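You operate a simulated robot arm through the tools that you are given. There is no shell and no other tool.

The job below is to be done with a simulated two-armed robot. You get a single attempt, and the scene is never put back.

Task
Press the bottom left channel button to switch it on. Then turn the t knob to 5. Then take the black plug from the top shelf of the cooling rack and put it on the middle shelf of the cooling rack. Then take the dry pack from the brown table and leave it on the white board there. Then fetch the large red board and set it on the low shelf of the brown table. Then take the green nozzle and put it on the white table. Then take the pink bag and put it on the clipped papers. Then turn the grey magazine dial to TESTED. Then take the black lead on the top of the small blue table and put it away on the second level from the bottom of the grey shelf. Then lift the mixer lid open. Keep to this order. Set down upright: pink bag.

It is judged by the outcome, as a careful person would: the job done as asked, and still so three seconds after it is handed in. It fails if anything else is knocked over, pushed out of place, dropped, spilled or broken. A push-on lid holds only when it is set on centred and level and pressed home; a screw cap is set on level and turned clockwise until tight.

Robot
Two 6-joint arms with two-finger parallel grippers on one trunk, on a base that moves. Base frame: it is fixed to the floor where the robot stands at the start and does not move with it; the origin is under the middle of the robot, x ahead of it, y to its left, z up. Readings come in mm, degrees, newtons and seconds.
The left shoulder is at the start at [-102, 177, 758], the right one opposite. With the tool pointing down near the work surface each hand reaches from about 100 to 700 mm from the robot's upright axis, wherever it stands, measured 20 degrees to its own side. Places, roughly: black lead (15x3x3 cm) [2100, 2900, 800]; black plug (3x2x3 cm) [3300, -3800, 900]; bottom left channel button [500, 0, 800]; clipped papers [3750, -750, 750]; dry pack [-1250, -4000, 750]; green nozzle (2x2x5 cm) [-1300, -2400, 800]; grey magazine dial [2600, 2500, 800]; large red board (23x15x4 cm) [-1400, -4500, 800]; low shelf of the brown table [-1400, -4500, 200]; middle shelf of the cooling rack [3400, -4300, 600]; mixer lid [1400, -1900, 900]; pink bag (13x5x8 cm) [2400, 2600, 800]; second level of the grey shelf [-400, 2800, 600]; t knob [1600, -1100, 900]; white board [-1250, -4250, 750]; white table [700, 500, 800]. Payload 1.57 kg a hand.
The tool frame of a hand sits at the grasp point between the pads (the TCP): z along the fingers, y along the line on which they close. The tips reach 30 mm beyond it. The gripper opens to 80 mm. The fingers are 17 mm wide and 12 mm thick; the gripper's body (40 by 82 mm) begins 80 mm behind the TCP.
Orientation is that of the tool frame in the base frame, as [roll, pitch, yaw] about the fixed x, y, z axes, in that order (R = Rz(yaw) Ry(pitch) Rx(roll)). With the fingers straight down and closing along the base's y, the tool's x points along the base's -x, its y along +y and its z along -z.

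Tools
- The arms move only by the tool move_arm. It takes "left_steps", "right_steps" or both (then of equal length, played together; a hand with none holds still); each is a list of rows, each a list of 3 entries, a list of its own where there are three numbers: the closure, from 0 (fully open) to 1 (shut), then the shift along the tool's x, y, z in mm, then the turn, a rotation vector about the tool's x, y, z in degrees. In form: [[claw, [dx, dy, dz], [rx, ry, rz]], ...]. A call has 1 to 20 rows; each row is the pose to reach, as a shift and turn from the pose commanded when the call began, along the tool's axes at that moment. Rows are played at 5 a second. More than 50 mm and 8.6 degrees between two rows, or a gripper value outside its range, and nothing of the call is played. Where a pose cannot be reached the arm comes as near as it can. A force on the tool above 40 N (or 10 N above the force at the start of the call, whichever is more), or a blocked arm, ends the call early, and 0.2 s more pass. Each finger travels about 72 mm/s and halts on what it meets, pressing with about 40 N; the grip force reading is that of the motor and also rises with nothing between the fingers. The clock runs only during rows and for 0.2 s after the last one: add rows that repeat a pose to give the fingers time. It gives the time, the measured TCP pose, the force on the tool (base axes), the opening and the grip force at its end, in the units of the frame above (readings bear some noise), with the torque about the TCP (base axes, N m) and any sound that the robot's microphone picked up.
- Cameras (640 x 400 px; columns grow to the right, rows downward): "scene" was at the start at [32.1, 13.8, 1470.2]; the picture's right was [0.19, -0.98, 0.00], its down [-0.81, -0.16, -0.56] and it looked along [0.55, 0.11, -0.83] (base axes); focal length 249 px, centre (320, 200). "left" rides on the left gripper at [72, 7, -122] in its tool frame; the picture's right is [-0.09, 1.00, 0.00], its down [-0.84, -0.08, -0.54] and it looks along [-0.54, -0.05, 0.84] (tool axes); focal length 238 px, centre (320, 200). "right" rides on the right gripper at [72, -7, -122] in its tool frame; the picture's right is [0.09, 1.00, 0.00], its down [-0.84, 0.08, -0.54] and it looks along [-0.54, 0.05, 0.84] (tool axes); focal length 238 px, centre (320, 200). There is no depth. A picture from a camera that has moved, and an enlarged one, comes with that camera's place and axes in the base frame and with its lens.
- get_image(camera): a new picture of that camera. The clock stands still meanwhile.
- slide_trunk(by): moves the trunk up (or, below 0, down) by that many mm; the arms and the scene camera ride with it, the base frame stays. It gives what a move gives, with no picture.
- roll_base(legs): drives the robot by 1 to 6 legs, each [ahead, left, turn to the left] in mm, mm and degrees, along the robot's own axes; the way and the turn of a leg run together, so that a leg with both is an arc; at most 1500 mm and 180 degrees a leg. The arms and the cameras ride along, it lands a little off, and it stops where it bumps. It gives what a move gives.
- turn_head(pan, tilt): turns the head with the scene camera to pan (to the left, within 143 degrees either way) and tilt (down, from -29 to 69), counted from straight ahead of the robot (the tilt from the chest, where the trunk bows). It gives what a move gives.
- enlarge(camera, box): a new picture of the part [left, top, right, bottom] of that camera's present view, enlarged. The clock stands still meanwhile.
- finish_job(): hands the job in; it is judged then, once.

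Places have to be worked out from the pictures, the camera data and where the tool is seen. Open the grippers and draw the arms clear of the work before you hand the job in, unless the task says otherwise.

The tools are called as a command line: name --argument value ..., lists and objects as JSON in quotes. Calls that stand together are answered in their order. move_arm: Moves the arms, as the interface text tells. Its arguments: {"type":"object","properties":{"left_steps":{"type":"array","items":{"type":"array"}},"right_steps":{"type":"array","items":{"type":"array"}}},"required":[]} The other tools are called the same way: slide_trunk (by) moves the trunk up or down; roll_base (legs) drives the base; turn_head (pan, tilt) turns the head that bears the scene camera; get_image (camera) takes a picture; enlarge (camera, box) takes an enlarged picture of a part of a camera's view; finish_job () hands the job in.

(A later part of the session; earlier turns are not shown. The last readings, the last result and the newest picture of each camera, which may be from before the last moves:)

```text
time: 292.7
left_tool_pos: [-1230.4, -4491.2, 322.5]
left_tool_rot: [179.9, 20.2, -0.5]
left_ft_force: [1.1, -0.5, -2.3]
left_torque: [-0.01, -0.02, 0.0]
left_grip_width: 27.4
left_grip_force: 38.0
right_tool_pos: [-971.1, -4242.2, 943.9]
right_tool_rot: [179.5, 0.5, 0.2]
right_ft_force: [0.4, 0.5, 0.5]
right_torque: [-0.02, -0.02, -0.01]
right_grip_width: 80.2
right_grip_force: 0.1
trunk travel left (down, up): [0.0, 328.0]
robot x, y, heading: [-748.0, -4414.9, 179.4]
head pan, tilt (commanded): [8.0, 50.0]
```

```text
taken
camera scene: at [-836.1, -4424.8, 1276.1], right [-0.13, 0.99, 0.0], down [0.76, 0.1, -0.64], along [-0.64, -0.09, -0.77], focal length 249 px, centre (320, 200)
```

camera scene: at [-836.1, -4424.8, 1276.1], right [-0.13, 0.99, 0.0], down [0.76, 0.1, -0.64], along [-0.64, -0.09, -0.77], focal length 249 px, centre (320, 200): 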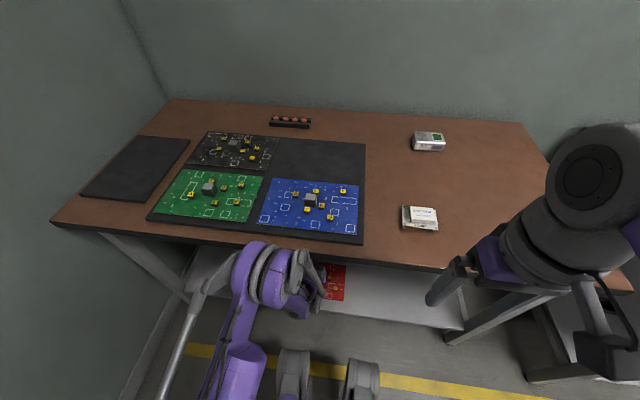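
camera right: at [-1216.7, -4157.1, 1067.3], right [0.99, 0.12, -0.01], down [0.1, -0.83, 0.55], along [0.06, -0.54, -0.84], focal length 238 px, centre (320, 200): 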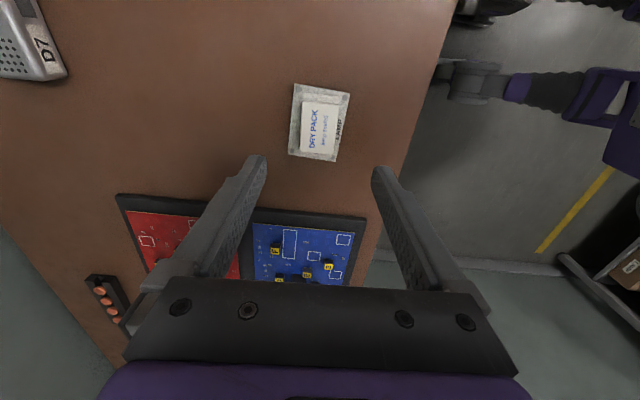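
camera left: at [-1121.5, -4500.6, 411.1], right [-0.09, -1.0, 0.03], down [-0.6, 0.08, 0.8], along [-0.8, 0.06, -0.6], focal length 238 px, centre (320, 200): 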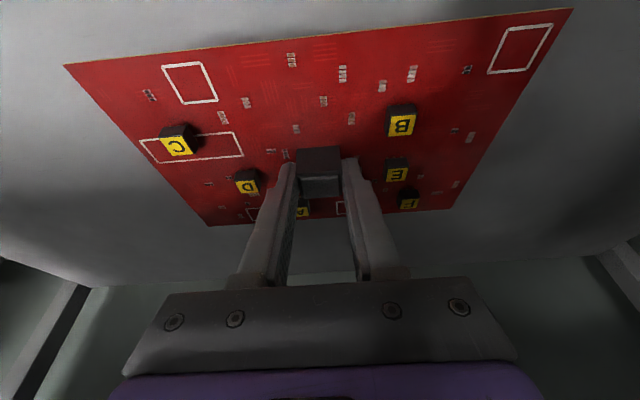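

The board is fully over the shelf. I lower 45 mm, then in small guarded steps.

move_arm --left_steps '[[0.9, [5, 0, 14], [0, 0, 0]], [0.9, [10, 0, 28], [0, 0, 0]], [0.9, [15.4, 0, 42], [0, 0, 0]], [0.9, [15.4, 0, 42], [0, 0, 0]]]'

move_arm --left_steps '[[0.9, [1.4, 0, 3.8], [0, 0, 0]], [0.9, [2.7, 0, 7.5], [0, 0, 0]], [0.9, [2.7, 0, 7.5], [0, 0, 0]]]'

get_image --camera "left"

```text
time: 293.7
left_tool_pos: [-1232.0, -4491.4, 278.0]
left_tool_rot: [179.9, 20.2, -0.4]
left_ft_force: [0.3, 0.3, -2.3]
left_torque: [-0.01, -0.01, -0.01]
left_grip_width: 27.1
left_grip_force: 37.7
right_tool_pos: [-971.9, -4240.7, 944.0]
right_tool_rot: [179.6, 0.5, 0.1]
right_ft_force: [0.3, 0.5, -0.2]
right_torque: [0.0, 0.01, -0.03]
right_grip_width: 79.9
right_grip_force: 0.1
trunk travel left (down, up): [0.0, 328.0]
robot x, y, heading: [-751.3, -4417.0, 179.3]
head pan, tilt (commanded): [8.0, 50.0]
```

```text
time: 294.5
left_tool_pos: [-1231.5, -4491.6, 270.7]
left_tool_rot: [-179.9, 20.1, -0.4]
left_ft_force: [0.2, -0.5, -1.9]
left_torque: [-0.03, -0.01, -0.01]
left_grip_width: 27.2
left_grip_force: 38.2
right_tool_pos: [-970.9, -4241.8, 943.6]
right_tool_rot: [179.6, 0.5, 0.2]
right_ft_force: [0.1, 0.1, 0.2]
right_torque: [0.0, -0.04, -0.02]
right_grip_width: 80.1
right_grip_force: 0.1
trunk travel left (down, up): [0.0, 328.0]
robot x, y, heading: [-750.0, -4415.2, 179.5]
head pan, tilt (commanded): [8.0, 50.0]
```

```text
taken
camera left: at [-1121.3, -4500.5, 358.5], right [-0.09, -1.0, 0.03], down [-0.6, 0.08, 0.8], along [-0.8, 0.06, -0.6], focal length 238 px, centre (320, 200)
```

left: 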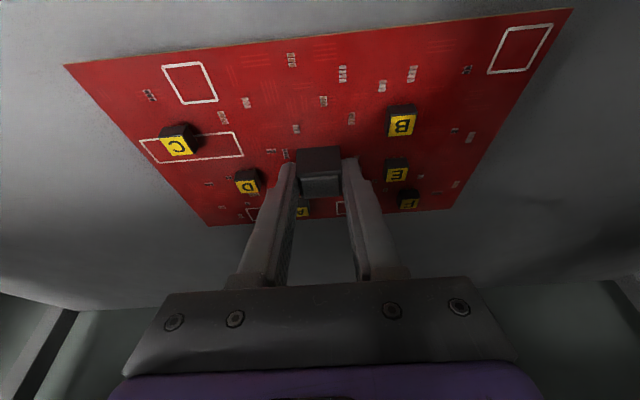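

Still free at TCP z 271. I continue down in 5 mm guarded steps.

move_arm --left_steps '[[0.9, [1, 0, 2.8], [0, 0, 0]], [0.9, [2, 0, 5.6], [0, 0, 0]], [0.9, [2, 0, 5.6], [0, 0, 0]]]'

move_arm --left_steps '[[0.9, [0.7, 0, 1.9], [0, 0, 0]], [0.9, [1.4, 0, 3.8], [0, 0, 0]], [0.9, [1.4, 0, 3.8], [0, 0, 0]]]'

move_arm --left_steps '[[0.9, [0.7, 0, 1.9], [0, 0, 0]], [0.9, [1.4, 0, 3.8], [0, 0, 0]], [0.9, [1.4, 0, 3.8], [0, 0, 0]]]'

```text
time: 295.3
left_tool_pos: [-1232.0, -4493.2, 264.4]
left_tool_rot: [179.9, 20.3, -0.4]
left_ft_force: [0.0, -0.4, -1.6]
left_torque: [-0.01, 0.0, 0.03]
left_grip_width: 27.4
left_grip_force: 38.0
right_tool_pos: [-971.9, -4241.8, 943.3]
right_tool_rot: [179.6, 0.6, 0.2]
right_ft_force: [-0.2, 0.5, 0.7]
right_torque: [0.0, -0.03, -0.02]
right_grip_width: 80.0
right_grip_force: 0.1
trunk travel left (down, up): [0.0, 328.0]
robot x, y, heading: [-748.1, -4414.6, 179.8]
head pan, tilt (commanded): [8.0, 50.0]
```

```text
time: 296.1
left_tool_pos: [-1233.0, -4492.0, 262.4]
left_tool_rot: [180.0, 20.3, -0.4]
left_ft_force: [0.2, 0.9, -2.2]
left_torque: [0.0, -0.01, -0.01]
left_grip_width: 27.3
left_grip_force: 38.0
right_tool_pos: [-970.4, -4241.4, 943.7]
right_tool_rot: [179.5, 0.5, 0.2]
right_ft_force: [-0.1, 0.0, 0.1]
right_torque: [-0.02, 0.01, -0.01]
right_grip_width: 79.8
right_grip_force: 0.0
trunk travel left (down, up): [0.0, 328.0]
robot x, y, heading: [-748.1, -4412.8, 179.9]
head pan, tilt (commanded): [8.0, 50.0]
```

```text
time: 296.5
left_tool_pos: [-1230.3, -4492.0, 261.0]
left_tool_rot: [-179.9, 20.5, -0.4]
left_ft_force: [3.6, -0.1, 17.0]
left_torque: [-0.08, 0.33, 0.03]
left_grip_width: 27.4
left_grip_force: 38.2
right_tool_pos: [-971.2, -4240.9, 943.9]
right_tool_rot: [179.6, 0.6, 0.2]
right_ft_force: [-0.2, -0.9, -0.4]
right_torque: [0.03, 0.03, -0.01]
right_grip_width: 79.8
right_grip_force: 0.1
trunk travel left (down, up): [0.0, 328.0]
robot x, y, heading: [-752.5, -4413.9, 179.9]
head pan, tilt (commanded): [8.0, 50.0]
stopped in row 2 (left hand): the force on the tool passed its limit at 47 N (the readings are from after the stop); the commanded pose is now the measured one
```

The board touched down on the shelf. I ease up 1 mm, open, and look.

move_arm --left_steps '[[0.9, [-0.3, 0, -0.9], [0, 0, 0]], [0.62, [-0.3, 0, -0.9], [0, 0, 0]], [0.5, [-0.3, 0, -0.9], [0, 0, 0]], [0.46, [-0.3, 0, -0.9], [0, 0, 0]], [0.46, [-0.3, 0, -0.9], [0, 0, 0]]]'

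get_image --camera "left"

```text
time: 297.7
left_tool_pos: [-1231.7, -4493.8, 261.1]
left_tool_rot: [-180.0, 20.4, -0.5]
left_ft_force: [-0.1, -0.1, -0.4]
left_torque: [0.04, 0.01, -0.02]
left_grip_width: 43.2
left_grip_force: 0.0
right_tool_pos: [-968.8, -4241.0, 943.7]
right_tool_rot: [179.5, 0.6, 0.2]
right_ft_force: [-0.5, 0.0, 0.2]
right_torque: [-0.01, -0.04, 0.02]
right_grip_width: 80.0
right_grip_force: 0.1
trunk travel left (down, up): [0.0, 328.0]
robot x, y, heading: [-752.4, -4412.7, 179.8]
head pan, tilt (commanded): [8.0, 50.0]
```

```text
taken
camera left: at [-1121.3, -4500.5, 349.1], right [-0.09, -1.0, 0.03], down [-0.59, 0.08, 0.8], along [-0.8, 0.06, -0.6], focal length 238 px, centre (320, 200)
```

left: 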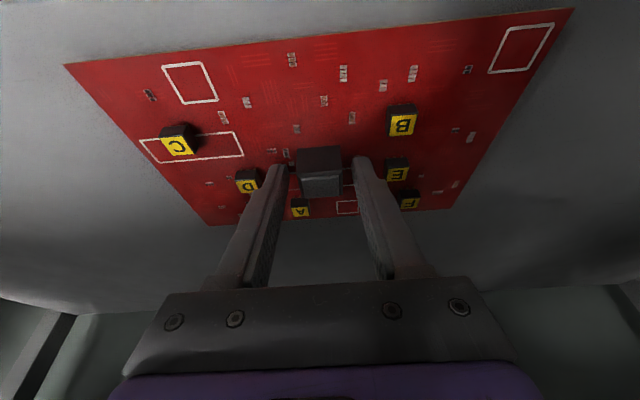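

Released, the board lies flat. I withdraw along the fingers, then back the base out from under the table.

move_arm --left_steps '[[0.46, [0, 0, -20], [0, 0, 0]], [0.4, [0, 0, -50], [0, 0, 0]], [0.3, [0, 0, -85], [0, 0, 0]], [0.3, [10, 0, -110], [0, 0, 0]]]'

roll_base --legs '[[-400, 0, 0]]'

turn_head --pan 5 --tilt 40

get_image --camera "scene"

get_image --camera "left"

```text
time: 298.7
left_tool_pos: [-1182.1, -4491.8, 360.3]
left_tool_rot: [-180.0, 20.3, -0.4]
left_ft_force: [-0.2, 0.2, -0.1]
left_torque: [0.03, 0.02, 0.02]
left_grip_width: 56.3
left_grip_force: 0.1
right_tool_pos: [-971.2, -4242.0, 943.7]
right_tool_rot: [179.6, 0.5, 0.2]
right_ft_force: [-0.6, 0.6, -0.1]
right_torque: [-0.02, -0.02, 0.01]
right_grip_width: 80.2
right_grip_force: 0.0
trunk travel left (down, up): [0.0, 328.0]
robot x, y, heading: [-750.9, -4414.2, 179.5]
head pan, tilt (commanded): [8.0, 50.0]
```

```text
time: 301.2
left_tool_pos: [-791.4, -4494.2, 360.4]
left_tool_rot: [180.0, 20.4, -0.6]
left_ft_force: [0.3, 0.2, -0.4]
left_torque: [-0.01, -0.02, -0.01]
left_grip_width: 56.0
left_grip_force: 0.1
right_tool_pos: [-578.0, -4244.5, 943.8]
right_tool_rot: [179.5, 0.5, -0.1]
right_ft_force: [0.9, -0.2, 1.0]
right_torque: [-0.02, 0.02, 0.01]
right_grip_width: 79.9
right_grip_force: 0.0
trunk travel left (down, up): [0.0, 328.0]
robot x, y, heading: [-359.0, -4421.0, 179.6]
head pan, tilt (commanded): [8.0, 50.0]
```

```text
time: 301.9
left_tool_pos: [-790.2, -4493.5, 360.2]
left_tool_rot: [-180.0, 20.3, -0.5]
left_ft_force: [-0.6, 0.4, 0.8]
left_torque: [0.01, 0.0, -0.01]
left_grip_width: 56.0
left_grip_force: 0.2
right_tool_pos: [-577.4, -4244.0, 945.2]
right_tool_rot: [179.7, 0.6, 0.0]
right_ft_force: [-0.4, -0.6, 0.5]
right_torque: [-0.03, -0.01, 0.02]
right_grip_width: 79.9
right_grip_force: 0.1
trunk travel left (down, up): [0.0, 328.0]
robot x, y, heading: [-359.9, -4418.9, 179.3]
head pan, tilt (commanded): [5.0, 40.0]
```

```text
taken
camera scene: at [-451.1, -4424.4, 1290.3], right [-0.08, 1.0, 0.0], down [0.64, 0.05, -0.77], along [-0.76, -0.06, -0.64], focal length 249 px, centre (320, 200)
```

scene: 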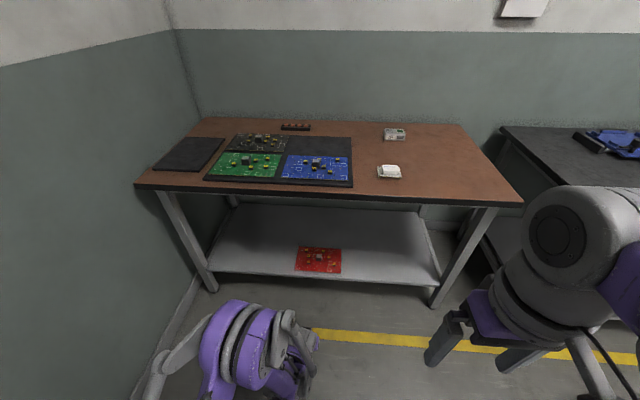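

```text
taken
camera left: at [-680.6, -4502.7, 449.0], right [-0.1, -0.99, 0.03], down [-0.6, 0.08, 0.8], along [-0.8, 0.06, -0.6], focal length 238 px, centre (320, 200)
```

left: 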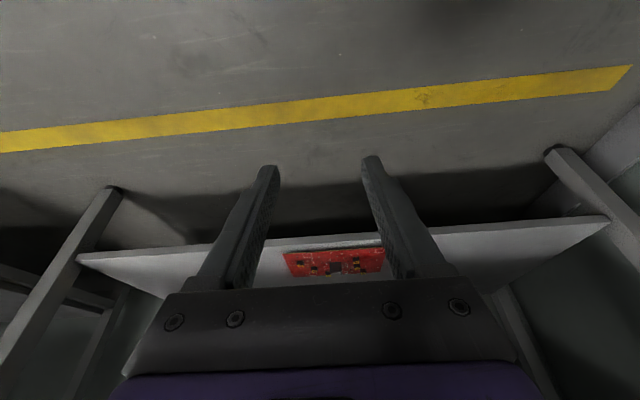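

The red board rests on the low shelf. Next the green nozzle on the dark table. I raise the trunk and bring the left arm back up to travel pose.

slide_trunk --by 200

move_arm --left_steps '[[0, [-2, 14, -44], [0, 1.5, 0]], [0, [-4, 28, -88], [0, 3, 0]], [0, [-6, 42, -132], [0, 4.5, 0]], [0, [-9, 56, -176], [0, 6, 0]], [0, [-11, 70, -220], [0, 7.5, 0]], [0, [-14, 85, -264], [0, 9, 0]], [0, [-16, 100, -308], [0, 10.5, 0]], [0, [-18, 114, -352], [0, 12, 0]], [0, [-21, 128, -396], [0, 13.5, 0]], [0, [-23, 142, -440], [0, 15, 0]], [0, [-26, 157, -484], [0, 16.5, 0]], [0, [-28, 171, -528], [0, 18, 0]], [0, [-31, 186, -572], [0, 19.5, 0]], [0, [-33, 200, -616], [0, 20.3, 0]]]'

roll_base --legs '[[0, -1000, 0.4], [0, -1000, 0]]'

get_image --camera "scene"

```text
time: 304.1
left_tool_pos: [-790.4, -4494.3, 559.1]
left_tool_rot: [-180.0, 20.2, -0.6]
left_ft_force: [-0.1, 0.0, 0.2]
left_torque: [0.0, 0.01, 0.0]
left_grip_width: 56.2
left_grip_force: 0.0
right_tool_pos: [-578.5, -4244.4, 1143.5]
right_tool_rot: [179.6, 0.5, 0.0]
right_ft_force: [-0.2, 0.0, -0.6]
right_torque: [0.0, 0.02, -0.02]
right_grip_width: 80.1
right_grip_force: 0.1
trunk travel left (down, up): [-200.0, 128.0]
robot x, y, heading: [-355.8, -4417.3, 179.6]
head pan, tilt (commanded): [5.0, 40.0]
```

```text
time: 307.1
left_tool_pos: [-608.2, -4696.1, 1149.0]
left_tool_rot: [-180.0, -0.1, -0.5]
left_ft_force: [0.2, 0.0, -0.6]
left_torque: [0.0, 0.02, 0.01]
left_grip_width: 80.2
left_grip_force: 0.1
right_tool_pos: [-577.7, -4244.4, 1142.9]
right_tool_rot: [179.5, 0.5, 0.0]
right_ft_force: [0.1, 0.3, -0.7]
right_torque: [0.01, -0.01, -0.03]
right_grip_width: 80.1
right_grip_force: 0.0
trunk travel left (down, up): [-200.0, 128.0]
robot x, y, heading: [-355.6, -4413.9, 179.7]
head pan, tilt (commanded): [5.0, 40.0]
```

```text
time: 325.0
left_tool_pos: [-599.8, -2681.9, 1149.0]
left_tool_rot: [180.0, 0.0, 0.2]
left_ft_force: [1.0, 0.3, -0.8]
left_torque: [0.02, -0.01, -0.01]
left_grip_width: 80.1
left_grip_force: 0.1
right_tool_pos: [-575.2, -2230.2, 1144.2]
right_tool_rot: [179.6, 0.4, 0.7]
right_ft_force: [0.7, 0.3, 0.0]
right_torque: [0.0, 0.02, -0.02]
right_grip_width: 79.9
right_grip_force: 0.0
trunk travel left (down, up): [-200.0, 128.0]
robot x, y, heading: [-353.8, -2400.7, -179.6]
head pan, tilt (commanded): [5.0, 40.0]
```

```text
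taken
camera scene: at [-398.6, -2407.8, 1491.6], right [-0.09, 1.0, 0.0], down [0.64, 0.06, -0.77], along [-0.76, -0.07, -0.64], focal length 249 px, centre (320, 200)
```

scene: 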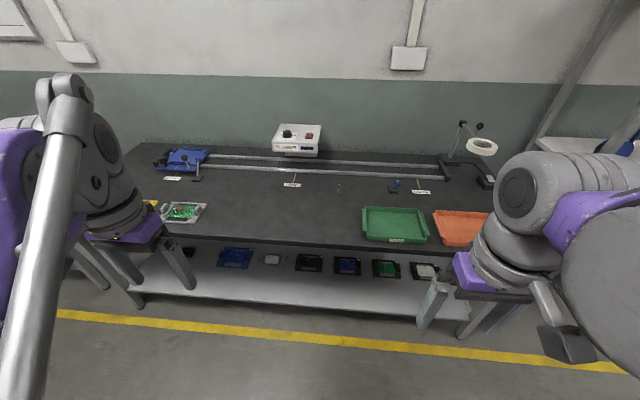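

I zoom in to find the green nozzle on the dark table.

enlarge --camera "scene" --box '[270, 160, 430, 240]'

enlarge --camera "scene" --box '[310, 170, 360, 205]'

```text
4.00 times, centred on (350, 200) of scene
camera zoom: at [-398.6, -2407.8, 1491.6], right [-0.09, 1.0, 0.0], down [0.64, 0.06, -0.77], along [-0.76, -0.07, -0.64], focal length 997 px, centre (200, 200)
```

zoom: 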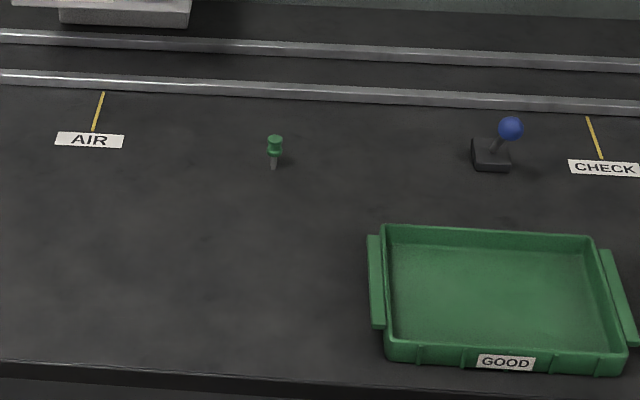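

```text
11.43 times, centred on (335, 188) of scene
camera zoom: at [-398.6, -2407.8, 1491.6], right [-0.09, 1.0, 0.0], down [0.64, 0.06, -0.77], along [-0.76, -0.07, -0.64], focal length 2850 px, centre (149, 343)
```

zoom: 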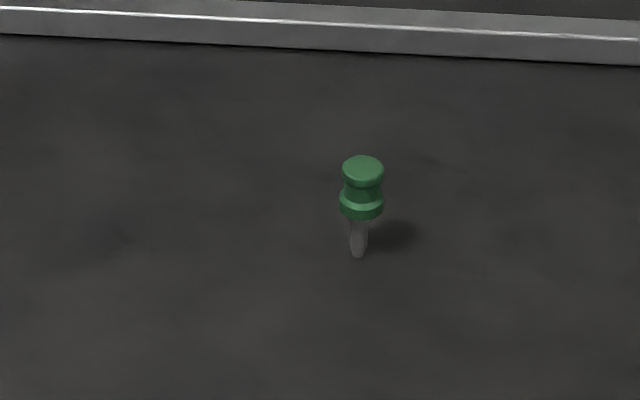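

The green nozzle stands on its thin tip at about [-1293, -2409], green head up at about 815–835. I drive closer, keeping it to the right arm's side.

roll_base --legs '[[330, 90, -0.4]]'

turn_head --pan -5 --tilt 50

get_image --camera "scene"

get_image --camera "right"

```text
time: 327.3
left_tool_pos: [-933.9, -2769.1, 1147.7]
left_tool_rot: [180.0, 0.0, -0.3]
left_ft_force: [-0.1, -0.4, -0.7]
left_torque: [0.0, -0.01, -0.05]
left_grip_width: 79.6
left_grip_force: 0.0
right_tool_pos: [-904.3, -2317.2, 1143.6]
right_tool_rot: [179.6, 0.5, 0.2]
right_ft_force: [0.5, -0.9, 0.2]
right_torque: [-0.01, 0.01, 0.02]
right_grip_width: 80.0
right_grip_force: 0.1
trunk travel left (down, up): [-200.0, 128.0]
robot x, y, heading: [-683.0, -2492.8, 179.6]
head pan, tilt (commanded): [5.0, 40.0]
```

```text
time: 328.0
left_tool_pos: [-933.1, -2769.3, 1149.3]
left_tool_rot: [180.0, 0.1, -0.3]
left_ft_force: [-0.6, 0.2, -0.2]
left_torque: [0.01, -0.01, 0.0]
left_grip_width: 80.0
left_grip_force: 0.0
right_tool_pos: [-904.2, -2316.7, 1144.5]
right_tool_rot: [179.6, 0.5, 0.2]
right_ft_force: [0.4, 0.8, -0.7]
right_torque: [0.0, 0.02, -0.01]
right_grip_width: 80.3
right_grip_force: 0.0
trunk travel left (down, up): [-200.0, 128.0]
robot x, y, heading: [-683.2, -2492.9, 179.9]
head pan, tilt (commanded): [-5.0, 50.0]
```

```text
taken
camera scene: at [-721.0, -2483.2, 1477.5], right [0.09, 1.0, 0.0], down [0.76, -0.07, -0.64], along [-0.64, 0.06, -0.77], focal length 249 px, centre (320, 200)
```

scene: 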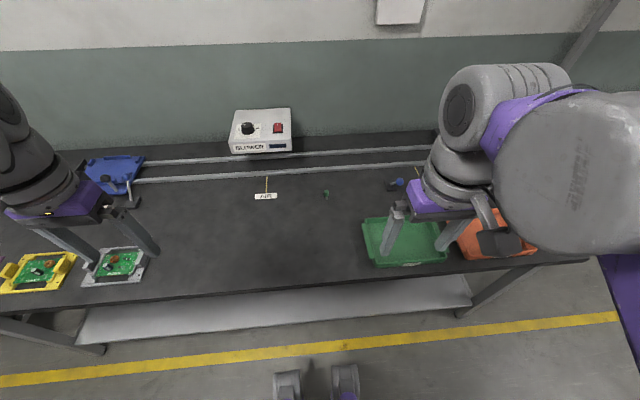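

```text
taken
camera right: at [-830.5, -2309.2, 1264.2], right [0.1, -1.0, 0.01], down [-0.83, -0.08, 0.55], along [-0.55, -0.06, -0.83], focal length 238 px, centre (320, 200)
```

right: 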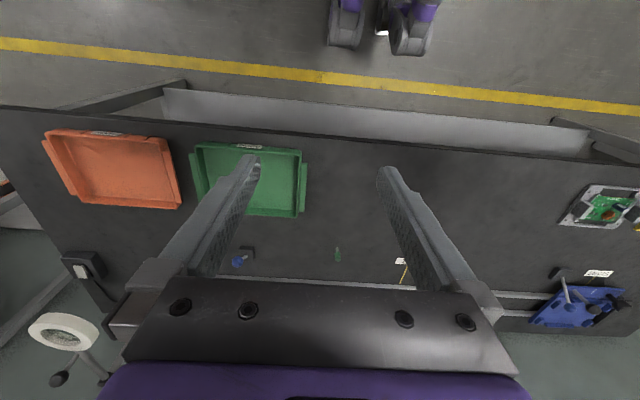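

The nozzle shows at [-1295, -2409]. I bring the right hand above it.

move_arm --right_steps '[[0, [-37, 9, 15], [0, 0, 0]], [0, [-74, 18, 32], [0, 0, 0]], [0, [-111, 27, 50], [0, 0, 0]], [0, [-148, 36, 70], [0, 0, 0]], [0, [-185, 45, 92], [0, 0, 0]], [0, [-222, 54, 114], [0, 0, 0]], [0, [-259, 63, 136], [0, 0, 0]], [0, [-296, 72, 158], [0, 0, 0]], [0, [-333, 81, 180], [0, 0, 0]], [0, [-365, 88, 204], [0, 0, 0]], [0, [-389, 92, 230], [0, 0, 0]], [0, [-389, 92, 230], [0, 0, 0]]]'

get_image --camera "right"

enlarge --camera "right" --box '[270, 90, 370, 180]'

```text
time: 330.6
left_tool_pos: [-932.9, -2768.6, 1149.2]
left_tool_rot: [-180.0, 0.1, -0.5]
left_ft_force: [0.2, 0.2, 0.3]
left_torque: [-0.02, 0.02, -0.02]
left_grip_width: 79.8
left_grip_force: 0.1
right_tool_pos: [-1293.1, -2413.5, 918.9]
right_tool_rot: [179.5, 0.5, 0.3]
right_ft_force: [0.0, -0.2, -0.5]
right_torque: [0.0, 0.0, -0.02]
right_grip_width: 80.0
right_grip_force: 0.0
trunk travel left (down, up): [-200.0, 128.0]
robot x, y, heading: [-680.1, -2489.8, 179.6]
head pan, tilt (commanded): [-5.0, 50.0]
```

```text
taken
camera right: at [-1219.4, -2405.9, 1039.4], right [0.1, -1.0, 0.01], down [-0.83, -0.08, 0.55], along [-0.55, -0.06, -0.83], focal length 238 px, centre (320, 200)
```

right: 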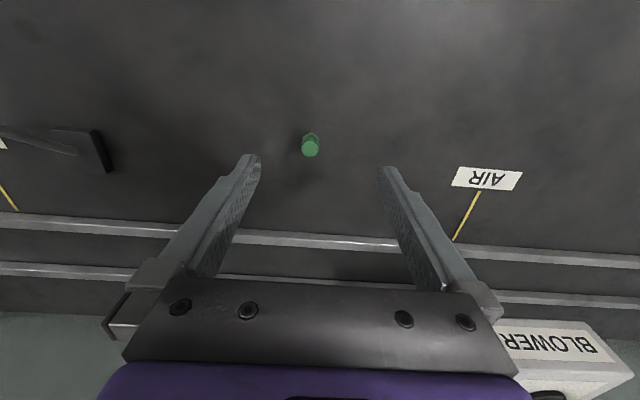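

```text
4.44 times, centred on (320, 135) of right
camera zoom: at [-1219.4, -2405.9, 1039.4], right [0.1, -1.0, 0.01], down [-0.83, -0.08, 0.55], along [-0.55, -0.06, -0.83], focal length 1059 px, centre (320, 489)
```

zoom: 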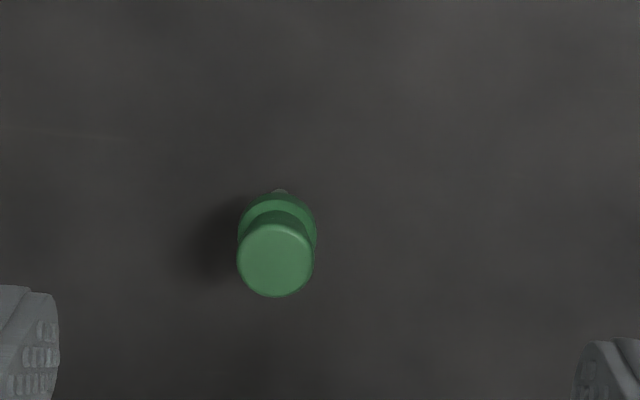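

The nozzle is offset about 9 mm toward tool -y and 4.5 mm toward tool -x. I correct and lower in two stages.

move_arm --right_steps '[[0.1, [-4.5, -9, 10], [0, 0, 0]], [0.3, [-4.5, -9, 25], [0, 0, 0]], [0.3, [-4.5, -9, 45], [0, 0, 0]], [0.3, [-4.5, -9, 55], [0, 0, 0]], [0.3, [-4.5, -9, 55], [0, 0, 0]]]'

enlarge --camera "right" --box '[260, 110, 380, 210]'

enlarge --camera "scene" --box '[280, 150, 380, 230]'

```text
time: 331.8
left_tool_pos: [-934.0, -2768.5, 1148.7]
left_tool_rot: [180.0, -0.1, -0.3]
left_ft_force: [0.1, -0.3, 0.6]
left_torque: [0.0, -0.04, 0.0]
left_grip_width: 80.4
left_grip_force: 0.0
right_tool_pos: [-1300.0, -2402.7, 864.1]
right_tool_rot: [179.7, 0.5, 0.2]
right_ft_force: [-0.2, 0.6, 0.3]
right_torque: [-0.02, -0.02, 0.01]
right_grip_width: 56.0
right_grip_force: 0.1
trunk travel left (down, up): [-200.0, 128.0]
robot x, y, heading: [-681.4, -2491.7, 179.8]
head pan, tilt (commanded): [-5.0, 50.0]
```

```text
4.00 times, centred on (320, 160) of right
camera zoom: at [-1226.1, -2395.2, 983.6], right [0.1, -1.0, 0.01], down [-0.83, -0.08, 0.55], along [-0.55, -0.06, -0.83], focal length 953 px, centre (320, 360)
```

zoom: 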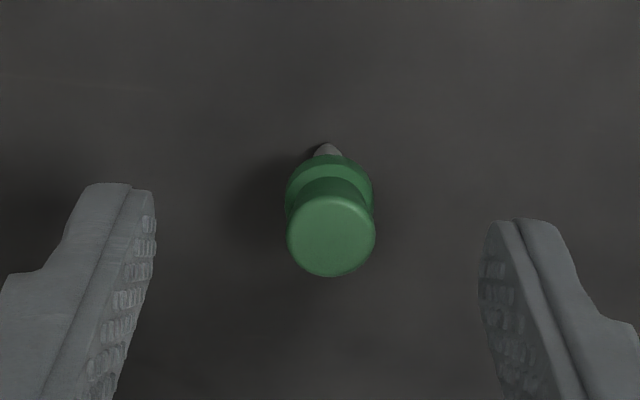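

```text
5.00 times, centred on (330, 190) of scene
camera zoom: at [-721.0, -2483.2, 1477.5], right [0.09, 1.0, 0.0], down [0.76, -0.07, -0.64], along [-0.64, 0.06, -0.77], focal length 1247 px, centre (270, 250)
```

zoom: 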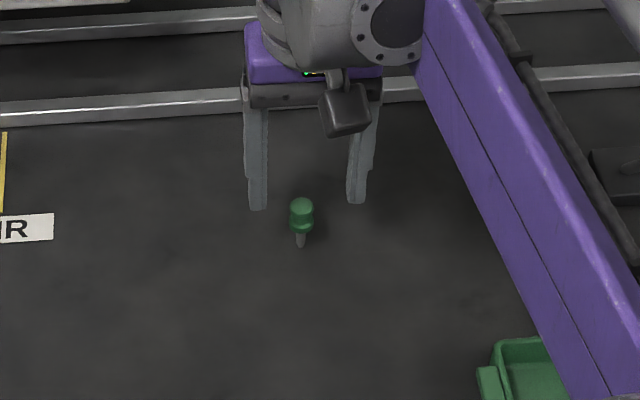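

Well centred. I lower 28 mm so the pads are around the green head, and close.

move_arm --right_steps '[[0.3, [0, 1, 12], [0, 0, 0]], [0.3, [0, 1, 22], [0, 0, 0]], [0.3, [0, 1, 28], [0, 0, 0]], [0.6, [0, 1, 28], [0, 0, 0]], [0.85, [0, 1, 28], [0, 0, 0]], [0.95, [0, 1, 28], [0, 0, 0]], [0.95, [0, 1, 28], [0, 0, 0]]]'

enlarge --camera "right" --box '[260, 110, 380, 210]'

```text
time: 333.4
left_tool_pos: [-934.5, -2768.6, 1147.6]
left_tool_rot: [-180.0, 0.0, -0.3]
left_ft_force: [0.1, 0.2, -0.1]
left_torque: [0.02, 0.03, 0.03]
left_grip_width: 80.2
left_grip_force: 0.1
right_tool_pos: [-1300.3, -2405.9, 836.1]
right_tool_rot: [179.6, 0.5, 0.2]
right_ft_force: [-0.1, -0.4, 0.4]
right_torque: [-0.01, -0.04, -0.02]
right_grip_width: 15.5
right_grip_force: 31.3
trunk travel left (down, up): [-200.0, 128.0]
robot x, y, heading: [-682.6, -2491.0, 179.6]
head pan, tilt (commanded): [-5.0, 50.0]
```

```text
4.00 times, centred on (320, 160) of right
camera zoom: at [-1226.6, -2396.7, 956.4], right [0.1, -1.0, 0.01], down [-0.83, -0.08, 0.55], along [-0.55, -0.06, -0.83], focal length 953 px, centre (320, 360)
```

zoom: 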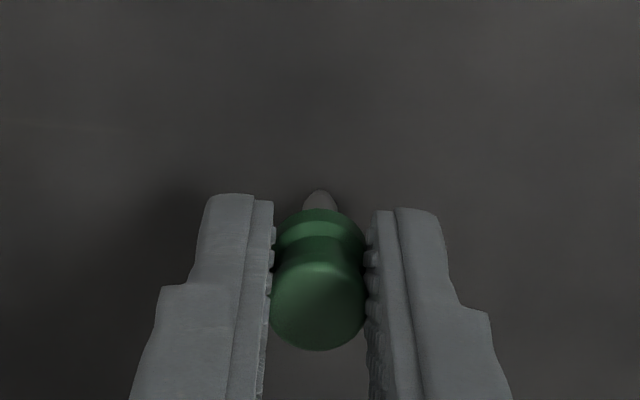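

Gripped at 15.5 mm. I lift it and bring the arm back to the travel pose.

move_arm --right_steps '[[0.95, [0, 0, -30], [0, 0, 0]], [0.95, [0, 0, -75], [0, 0, 0]], [0.95, [10, 0, -118], [0, 0, 0]], [0.95, [40, -5, -150], [0, 0, 0]], [0.95, [80, -15, -170], [0, 0, 0]], [0.95, [120, -25, -190], [0, 0, 0]], [0.95, [160, -35, -210], [0, 0, 0]], [0.95, [200, -45, -225], [0, 0, 0]], [0.95, [240, -55, -240], [0, 0, 0]], [0.95, [282, -65, -250], [0, 0, 0]], [0.95, [324, -75, -260], [0, 0, 0]], [0.95, [360, -90, -260], [0, 0, 0]]]'

get_image --camera "right"

```text
time: 336.0
left_tool_pos: [-932.4, -2769.8, 1149.4]
left_tool_rot: [179.9, 0.1, -0.5]
left_ft_force: [0.0, -0.1, -0.2]
left_torque: [0.01, 0.03, 0.0]
left_grip_width: 80.0
left_grip_force: 0.1
right_tool_pos: [-938.1, -2311.8, 1090.5]
right_tool_rot: [179.6, 0.7, 0.2]
right_ft_force: [0.6, -0.1, 0.4]
right_torque: [-0.02, 0.01, 0.0]
right_grip_width: 15.2
right_grip_force: 30.8
trunk travel left (down, up): [-200.0, 128.0]
robot x, y, heading: [-682.4, -2484.7, 179.8]
head pan, tilt (commanded): [-5.0, 50.0]
```

```text
taken
camera right: at [-863.3, -2303.5, 1211.1], right [0.1, -1.0, 0.01], down [-0.83, -0.08, 0.55], along [-0.55, -0.06, -0.83], focal length 238 px, centre (320, 200)
```

right: 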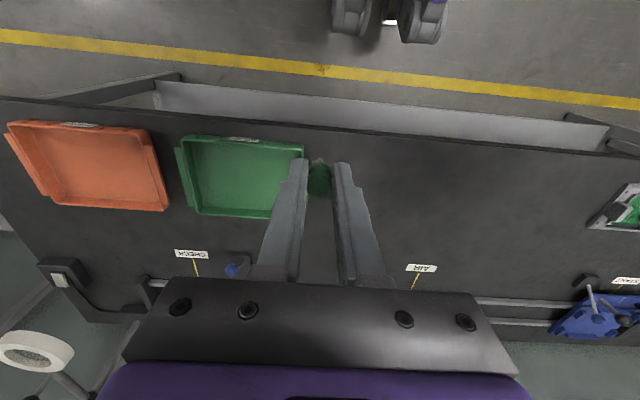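

The nozzle is secure. I drive back up the aisle to the white table.

roll_base --legs '[[-330, 0, 0.2], [0, 0, -90], [1450, 0, 0], [1450, 0, 0], [0, 0, -90]]'

turn_head --pan 0 --tilt 40

get_image --camera "scene"

```text
time: 359.5
left_tool_pos: [-155.1, 713.1, 1147.7]
left_tool_rot: [-180.0, -0.1, 179.6]
left_ft_force: [0.1, 0.7, 0.4]
left_torque: [0.02, -0.04, 0.03]
left_grip_width: 80.3
left_grip_force: 0.1
right_tool_pos: [-149.0, 256.1, 1090.3]
right_tool_rot: [179.6, 0.5, -179.7]
right_ft_force: [0.1, -0.8, 0.0]
right_torque: [-0.02, -0.01, 0.0]
right_grip_width: 15.0
right_grip_force: 31.1
trunk travel left (down, up): [-200.0, 128.0]
robot x, y, heading: [-401.2, 431.6, -0.1]
head pan, tilt (commanded): [-5.0, 50.0]
```

```text
time: 360.2
left_tool_pos: [-155.1, 713.7, 1149.4]
left_tool_rot: [179.9, -0.1, 179.7]
left_ft_force: [-0.4, -0.1, 0.8]
left_torque: [-0.02, 0.03, 0.01]
left_grip_width: 79.9
left_grip_force: 0.0
right_tool_pos: [-148.7, 257.1, 1091.1]
right_tool_rot: [179.6, 0.5, -179.6]
right_ft_force: [0.3, -0.5, -0.4]
right_torque: [-0.01, -0.01, 0.0]
right_grip_width: 15.0
right_grip_force: 31.6
trunk travel left (down, up): [-200.0, 128.0]
robot x, y, heading: [-403.3, 432.1, -0.2]
head pan, tilt (commanded): [0.0, 40.0]
```

```text
taken
camera scene: at [-357.3, 434.0, 1491.6], right [-0.01, -1.0, 0.0], down [-0.64, 0.0, -0.77], along [0.77, 0.0, -0.64], focal length 249 px, centre (320, 200)
```

scene: 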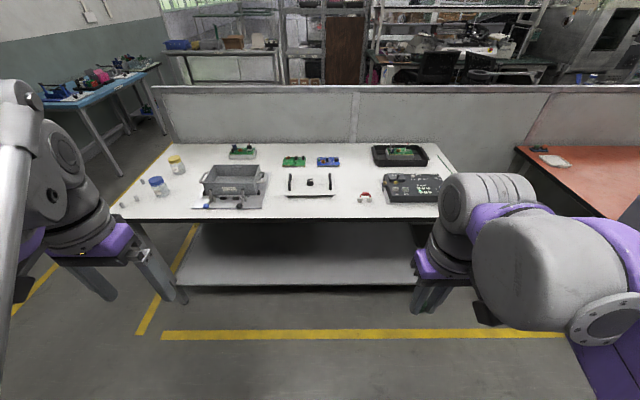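

The white table's front strip before the black-handled plate is free (x about 390–515). I move up and plan to set the nozzle near [450, 400].

roll_base --legs '[[380, 0, 0.1]]'

turn_head --pan 0 --tilt 58

get_image --camera "scene"

get_image --camera "right"

```text
time: 362.6
left_tool_pos: [222.3, 712.9, 1148.9]
left_tool_rot: [-180.0, 0.0, 179.8]
left_ft_force: [-0.1, 0.7, 0.1]
left_torque: [0.0, 0.01, 0.01]
left_grip_width: 79.8
left_grip_force: 0.1
right_tool_pos: [227.3, 256.0, 1091.6]
right_tool_rot: [179.5, 0.5, -179.6]
right_ft_force: [-0.3, -0.2, 0.1]
right_torque: [-0.01, 0.02, 0.03]
right_grip_width: 15.4
right_grip_force: 30.7
trunk travel left (down, up): [-200.0, 128.0]
robot x, y, heading: [-27.9, 430.0, 0.1]
head pan, tilt (commanded): [0.0, 40.0]
```

```text
time: 363.4
left_tool_pos: [220.9, 711.1, 1149.1]
left_tool_rot: [-180.0, -0.1, 179.8]
left_ft_force: [-0.3, 0.2, -0.1]
left_torque: [-0.02, -0.02, -0.01]
left_grip_width: 80.1
left_grip_force: 0.0
right_tool_pos: [227.6, 255.0, 1090.9]
right_tool_rot: [179.6, 0.4, -179.7]
right_ft_force: [0.8, 0.6, 0.2]
right_torque: [-0.01, 0.0, -0.01]
right_grip_width: 15.4
right_grip_force: 30.9
trunk travel left (down, up): [-200.0, 128.0]
robot x, y, heading: [-25.3, 431.7, -0.1]
head pan, tilt (commanded): [0.0, 58.0]
```

```text
taken
camera scene: at [3.8, 432.5, 1467.3], right [0.0, -1.0, 0.0], down [-0.85, 0.0, -0.53], along [0.53, 0.0, -0.85], focal length 249 px, centre (320, 200)
```

scene: 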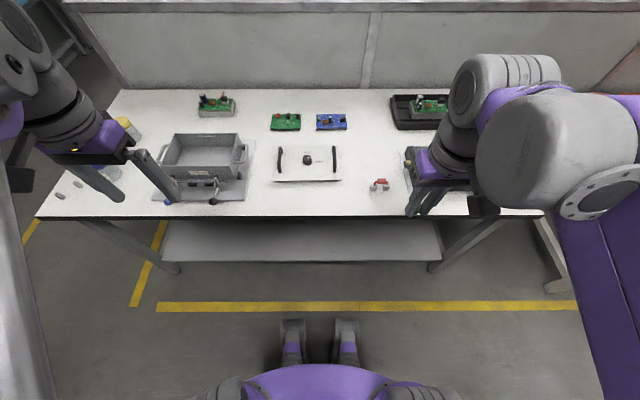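

```text
taken
camera right: at [156.3, 247.3, 1211.0], right [-0.1, 1.0, 0.01], down [0.83, 0.08, 0.55], along [0.55, 0.06, -0.83], focal length 238 px, centre (320, 200)
```

right: 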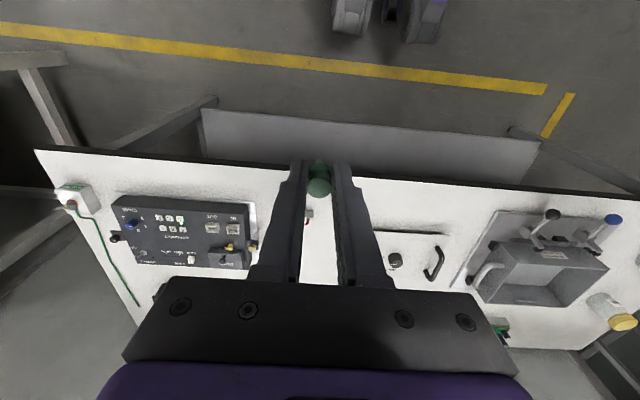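

I move the nozzle over the free strip near [440, 380], still well above the surface.

move_arm --right_steps '[[0.95, [-30, 18, 20], [0, 0, 0]], [0.95, [-60, 36, 42], [0, 0, 0]], [0.95, [-90, 54, 66], [0, 0, 0]], [0.95, [-120, 72, 90], [0, 0, 0]], [0.95, [-150, 90, 114], [0, 0, 0]], [0.95, [-180, 108, 138], [0, 0, 0]], [0.95, [-205, 122, 165], [0, 0, 0]], [0.95, [-212, 125, 195], [0, 0, 0]], [0.95, [-212, 125, 210], [0, 0, 0]], [0.95, [-212, 125, 210], [0, 0, 0]]]'

get_image --camera "right"

enlarge --camera "scene" --box '[250, 130, 410, 230]'

```text
time: 365.6
left_tool_pos: [222.9, 711.7, 1148.5]
left_tool_rot: [-180.0, 0.1, 179.8]
left_ft_force: [0.3, -0.7, -0.6]
left_torque: [0.02, -0.02, -0.01]
left_grip_width: 79.9
left_grip_force: 0.1
right_tool_pos: [442.1, 382.4, 883.6]
right_tool_rot: [179.6, 0.6, -179.6]
right_ft_force: [0.1, -0.2, 0.3]
right_torque: [0.01, 0.0, 0.05]
right_grip_width: 15.0
right_grip_force: 31.0
trunk travel left (down, up): [-200.0, 128.0]
robot x, y, heading: [-27.5, 430.9, -0.3]
head pan, tilt (commanded): [0.0, 58.0]
```

```text
taken
camera right: at [369.0, 375.7, 1004.0], right [-0.1, 1.0, 0.01], down [0.83, 0.08, 0.55], along [0.55, 0.06, -0.83], focal length 238 px, centre (320, 200)
```

right: 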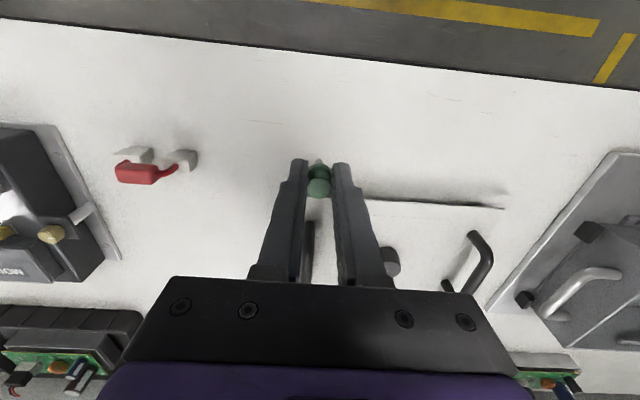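

```text
4.00 times, centred on (330, 180) of scene
camera zoom: at [3.9, 432.5, 1467.3], right [0.0, -1.0, 0.0], down [-0.85, 0.0, -0.53], along [0.53, 0.0, -0.85], focal length 997 px, centre (280, 280)
```

zoom: 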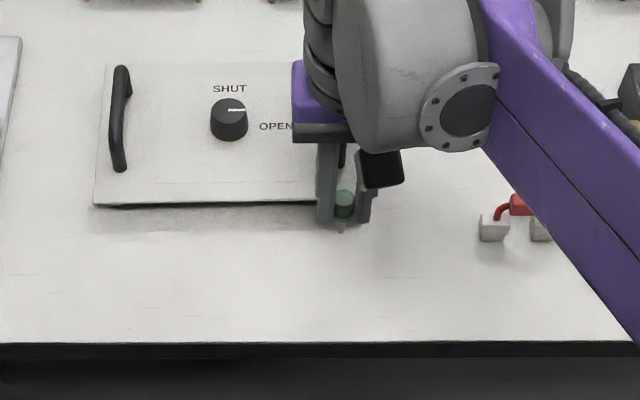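

Clear on all sides. I lower 45 mm and then by guarded small steps.

move_arm --right_steps '[[0.95, [0, 0, 18], [0, 0, 0]], [0.95, [0, 0, 34], [0, 0, 0]], [0.95, [0, 0, 46], [0, 0, 0]], [0.95, [0, 0, 46], [0, 0, 0]]]'

move_arm --right_steps '[[0.95, [0, 0, 3], [0, 0, 0]], [0.95, [0, 0, 6], [0, 0, 0]], [0.95, [0, 0, 6], [0, 0, 0]]]'

enlarge --camera "right" --box '[260, 110, 380, 210]'

```text
time: 366.6
left_tool_pos: [222.5, 711.9, 1148.0]
left_tool_rot: [-180.0, 0.0, 179.8]
left_ft_force: [0.0, 0.3, -0.3]
left_torque: [-0.01, -0.01, -0.02]
left_grip_width: 79.7
left_grip_force: 0.0
right_tool_pos: [442.6, 384.2, 837.3]
right_tool_rot: [179.6, 0.5, -179.5]
right_ft_force: [0.6, 0.4, 0.0]
right_torque: [0.02, -0.03, 0.0]
right_grip_width: 15.1
right_grip_force: 30.9
trunk travel left (down, up): [-200.0, 128.0]
robot x, y, heading: [-28.5, 434.8, -0.0]
head pan, tilt (commanded): [0.0, 58.0]
```

```text
time: 367.4
left_tool_pos: [220.1, 711.5, 1148.9]
left_tool_rot: [180.0, 0.2, 179.8]
left_ft_force: [0.2, 0.0, 0.1]
left_torque: [-0.01, -0.02, 0.03]
left_grip_width: 79.8
left_grip_force: 0.0
right_tool_pos: [443.2, 384.2, 833.4]
right_tool_rot: [179.6, 0.6, -179.6]
right_ft_force: [3.5, 0.2, 28.5]
right_torque: [0.01, -0.34, -0.02]
right_grip_width: 15.2
right_grip_force: 31.2
trunk travel left (down, up): [-200.0, 128.0]
robot x, y, heading: [-28.6, 431.8, 0.1]
head pan, tilt (commanded): [0.0, 58.0]
```

```text
4.00 times, centred on (320, 160) of right
camera zoom: at [369.4, 376.4, 953.2], right [-0.1, 1.0, 0.01], down [0.83, 0.08, 0.55], along [0.55, 0.06, -0.83], focal length 953 px, centre (320, 360)
```

zoom: 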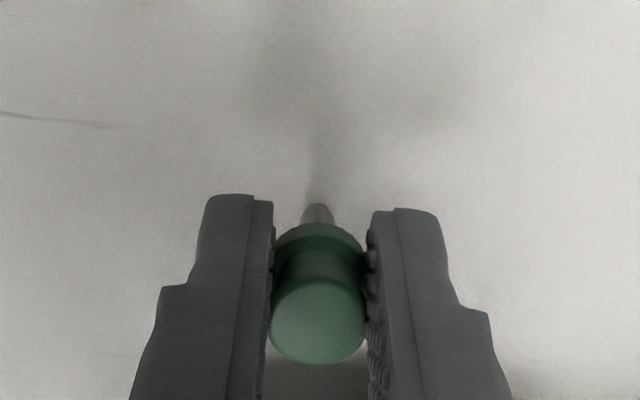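

Contact (28 N). I ease up 2 mm so the tip just rests on the table, then open very gradually.

move_arm --right_steps '[[0.95, [0, 0, -1], [0, 0, 0]], [0.95, [0, 0, -1.9], [0, 0, 0]], [0.95, [0, 0, -1.9], [0, 0, 0]]]'

move_arm --right_steps '[[0.82, [0, 0, 0], [0, 0, 0]], [0.79, [0, 0, 0], [0, 0, 0]], [0.76, [0, 0, 0], [0, 0, 0]], [0.7, [0, 0, 0], [0, 0, 0]], [0.6, [0, 0, 0], [0, 0, 0]], [0.5, [0, 0, 0], [0, 0, 0]]]'

enlarge --camera "right" --box '[260, 110, 380, 210]'

```text
time: 368.2
left_tool_pos: [220.8, 712.9, 1149.5]
left_tool_rot: [-180.0, 0.0, 179.8]
left_ft_force: [-0.4, 0.2, 0.3]
left_torque: [-0.01, 0.04, 0.04]
left_grip_width: 80.0
left_grip_force: 0.1
right_tool_pos: [441.3, 383.8, 833.2]
right_tool_rot: [179.6, 0.4, -179.6]
right_ft_force: [-1.1, 0.9, 2.3]
right_torque: [0.07, 0.03, 0.01]
right_grip_width: 15.1
right_grip_force: 30.5
trunk travel left (down, up): [-200.0, 128.0]
robot x, y, heading: [-27.0, 435.2, -0.2]
head pan, tilt (commanded): [0.0, 58.0]
```

```text
time: 369.6
left_tool_pos: [221.7, 711.6, 1149.0]
left_tool_rot: [180.0, 0.1, 179.9]
left_ft_force: [0.7, 1.6, -0.3]
left_torque: [-0.02, 0.0, -0.02]
left_grip_width: 80.4
left_grip_force: 0.0
right_tool_pos: [442.6, 383.0, 833.6]
right_tool_rot: [179.6, 0.5, -179.6]
right_ft_force: [0.4, 0.9, 0.0]
right_torque: [-0.03, -0.01, -0.01]
right_grip_width: 40.0
right_grip_force: 0.1
trunk travel left (down, up): [-200.0, 128.0]
robot x, y, heading: [-28.7, 430.8, -0.2]
head pan, tilt (commanded): [0.0, 58.0]
```

```text
4.00 times, centred on (320, 160) of right
camera zoom: at [370.2, 376.2, 954.0], right [-0.1, 1.0, 0.01], down [0.83, 0.08, 0.55], along [0.55, 0.06, -0.83], focal length 953 px, centre (320, 360)
```

zoom: 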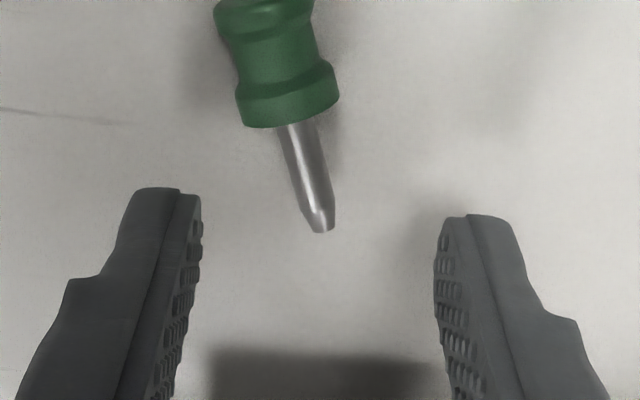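

It tipped over toward me on release. I check where it lies and whether it is at rest.

enlarge --camera "scene" --box '[250, 130, 410, 230]'

get_image --camera "right"

```text
4.00 times, centred on (330, 180) of scene
camera zoom: at [3.9, 432.5, 1467.3], right [0.0, -1.0, 0.0], down [-0.85, 0.0, -0.53], along [0.53, 0.0, -0.85], focal length 997 px, centre (280, 280)
```

zoom: 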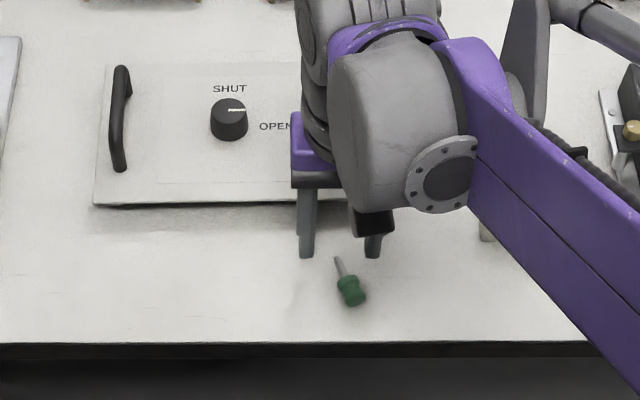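

```text
taken
camera right: at [370.2, 376.2, 954.0], right [-0.1, 1.0, 0.01], down [0.83, 0.08, 0.55], along [0.55, 0.06, -0.83], focal length 238 px, centre (320, 200)
```

right: 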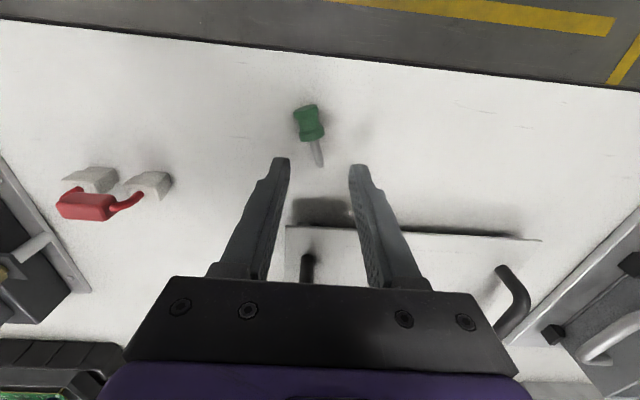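

It lies on the table about 35 mm inside the edge. I raise the hand straight up and check that it stays put.

move_arm --right_steps '[[0.3, [0, 0, -30], [0, 0, 0]], [0, [0, 0, -75], [0, 0, 0]], [0, [0, 0, -120], [0, 0, 0]], [0, [0, 0, -120], [0, 0, 0]], [0, [0, 0, -120], [0, 0, 0]]]'

get_image --camera "right"

enlarge --camera "scene" --box '[300, 180, 370, 225]'

```text
time: 370.9
left_tool_pos: [221.6, 712.0, 1148.7]
left_tool_rot: [-180.0, 0.1, 179.8]
left_ft_force: [0.9, 0.6, -0.2]
left_torque: [-0.02, -0.02, -0.01]
left_grip_width: 80.0
left_grip_force: 0.1
right_tool_pos: [440.6, 382.8, 956.1]
right_tool_rot: [179.6, 0.5, -179.6]
right_ft_force: [0.5, 0.8, 0.2]
right_torque: [-0.01, 0.0, 0.03]
right_grip_width: 80.2
right_grip_force: 0.1
trunk travel left (down, up): [-200.0, 128.0]
robot x, y, heading: [-27.8, 436.3, -0.3]
head pan, tilt (commanded): [0.0, 58.0]
```

```text
taken
camera right: at [368.6, 375.2, 1075.9], right [-0.1, 1.0, 0.01], down [0.83, 0.08, 0.55], along [0.55, 0.06, -0.83], focal length 238 px, centre (320, 200)
```

right: 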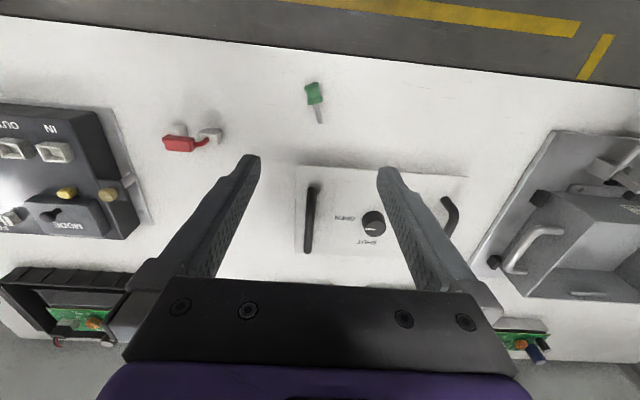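

```text
8.89 times, centred on (335, 202) of scene
camera zoom: at [3.8, 432.5, 1467.3], right [0.0, -1.0, 0.0], down [-0.85, 0.0, -0.53], along [0.53, 0.0, -0.85], focal length 2216 px, centre (187, 178)
```

zoom: 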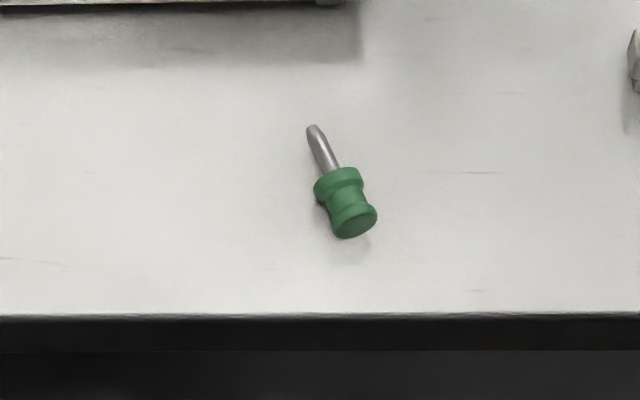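

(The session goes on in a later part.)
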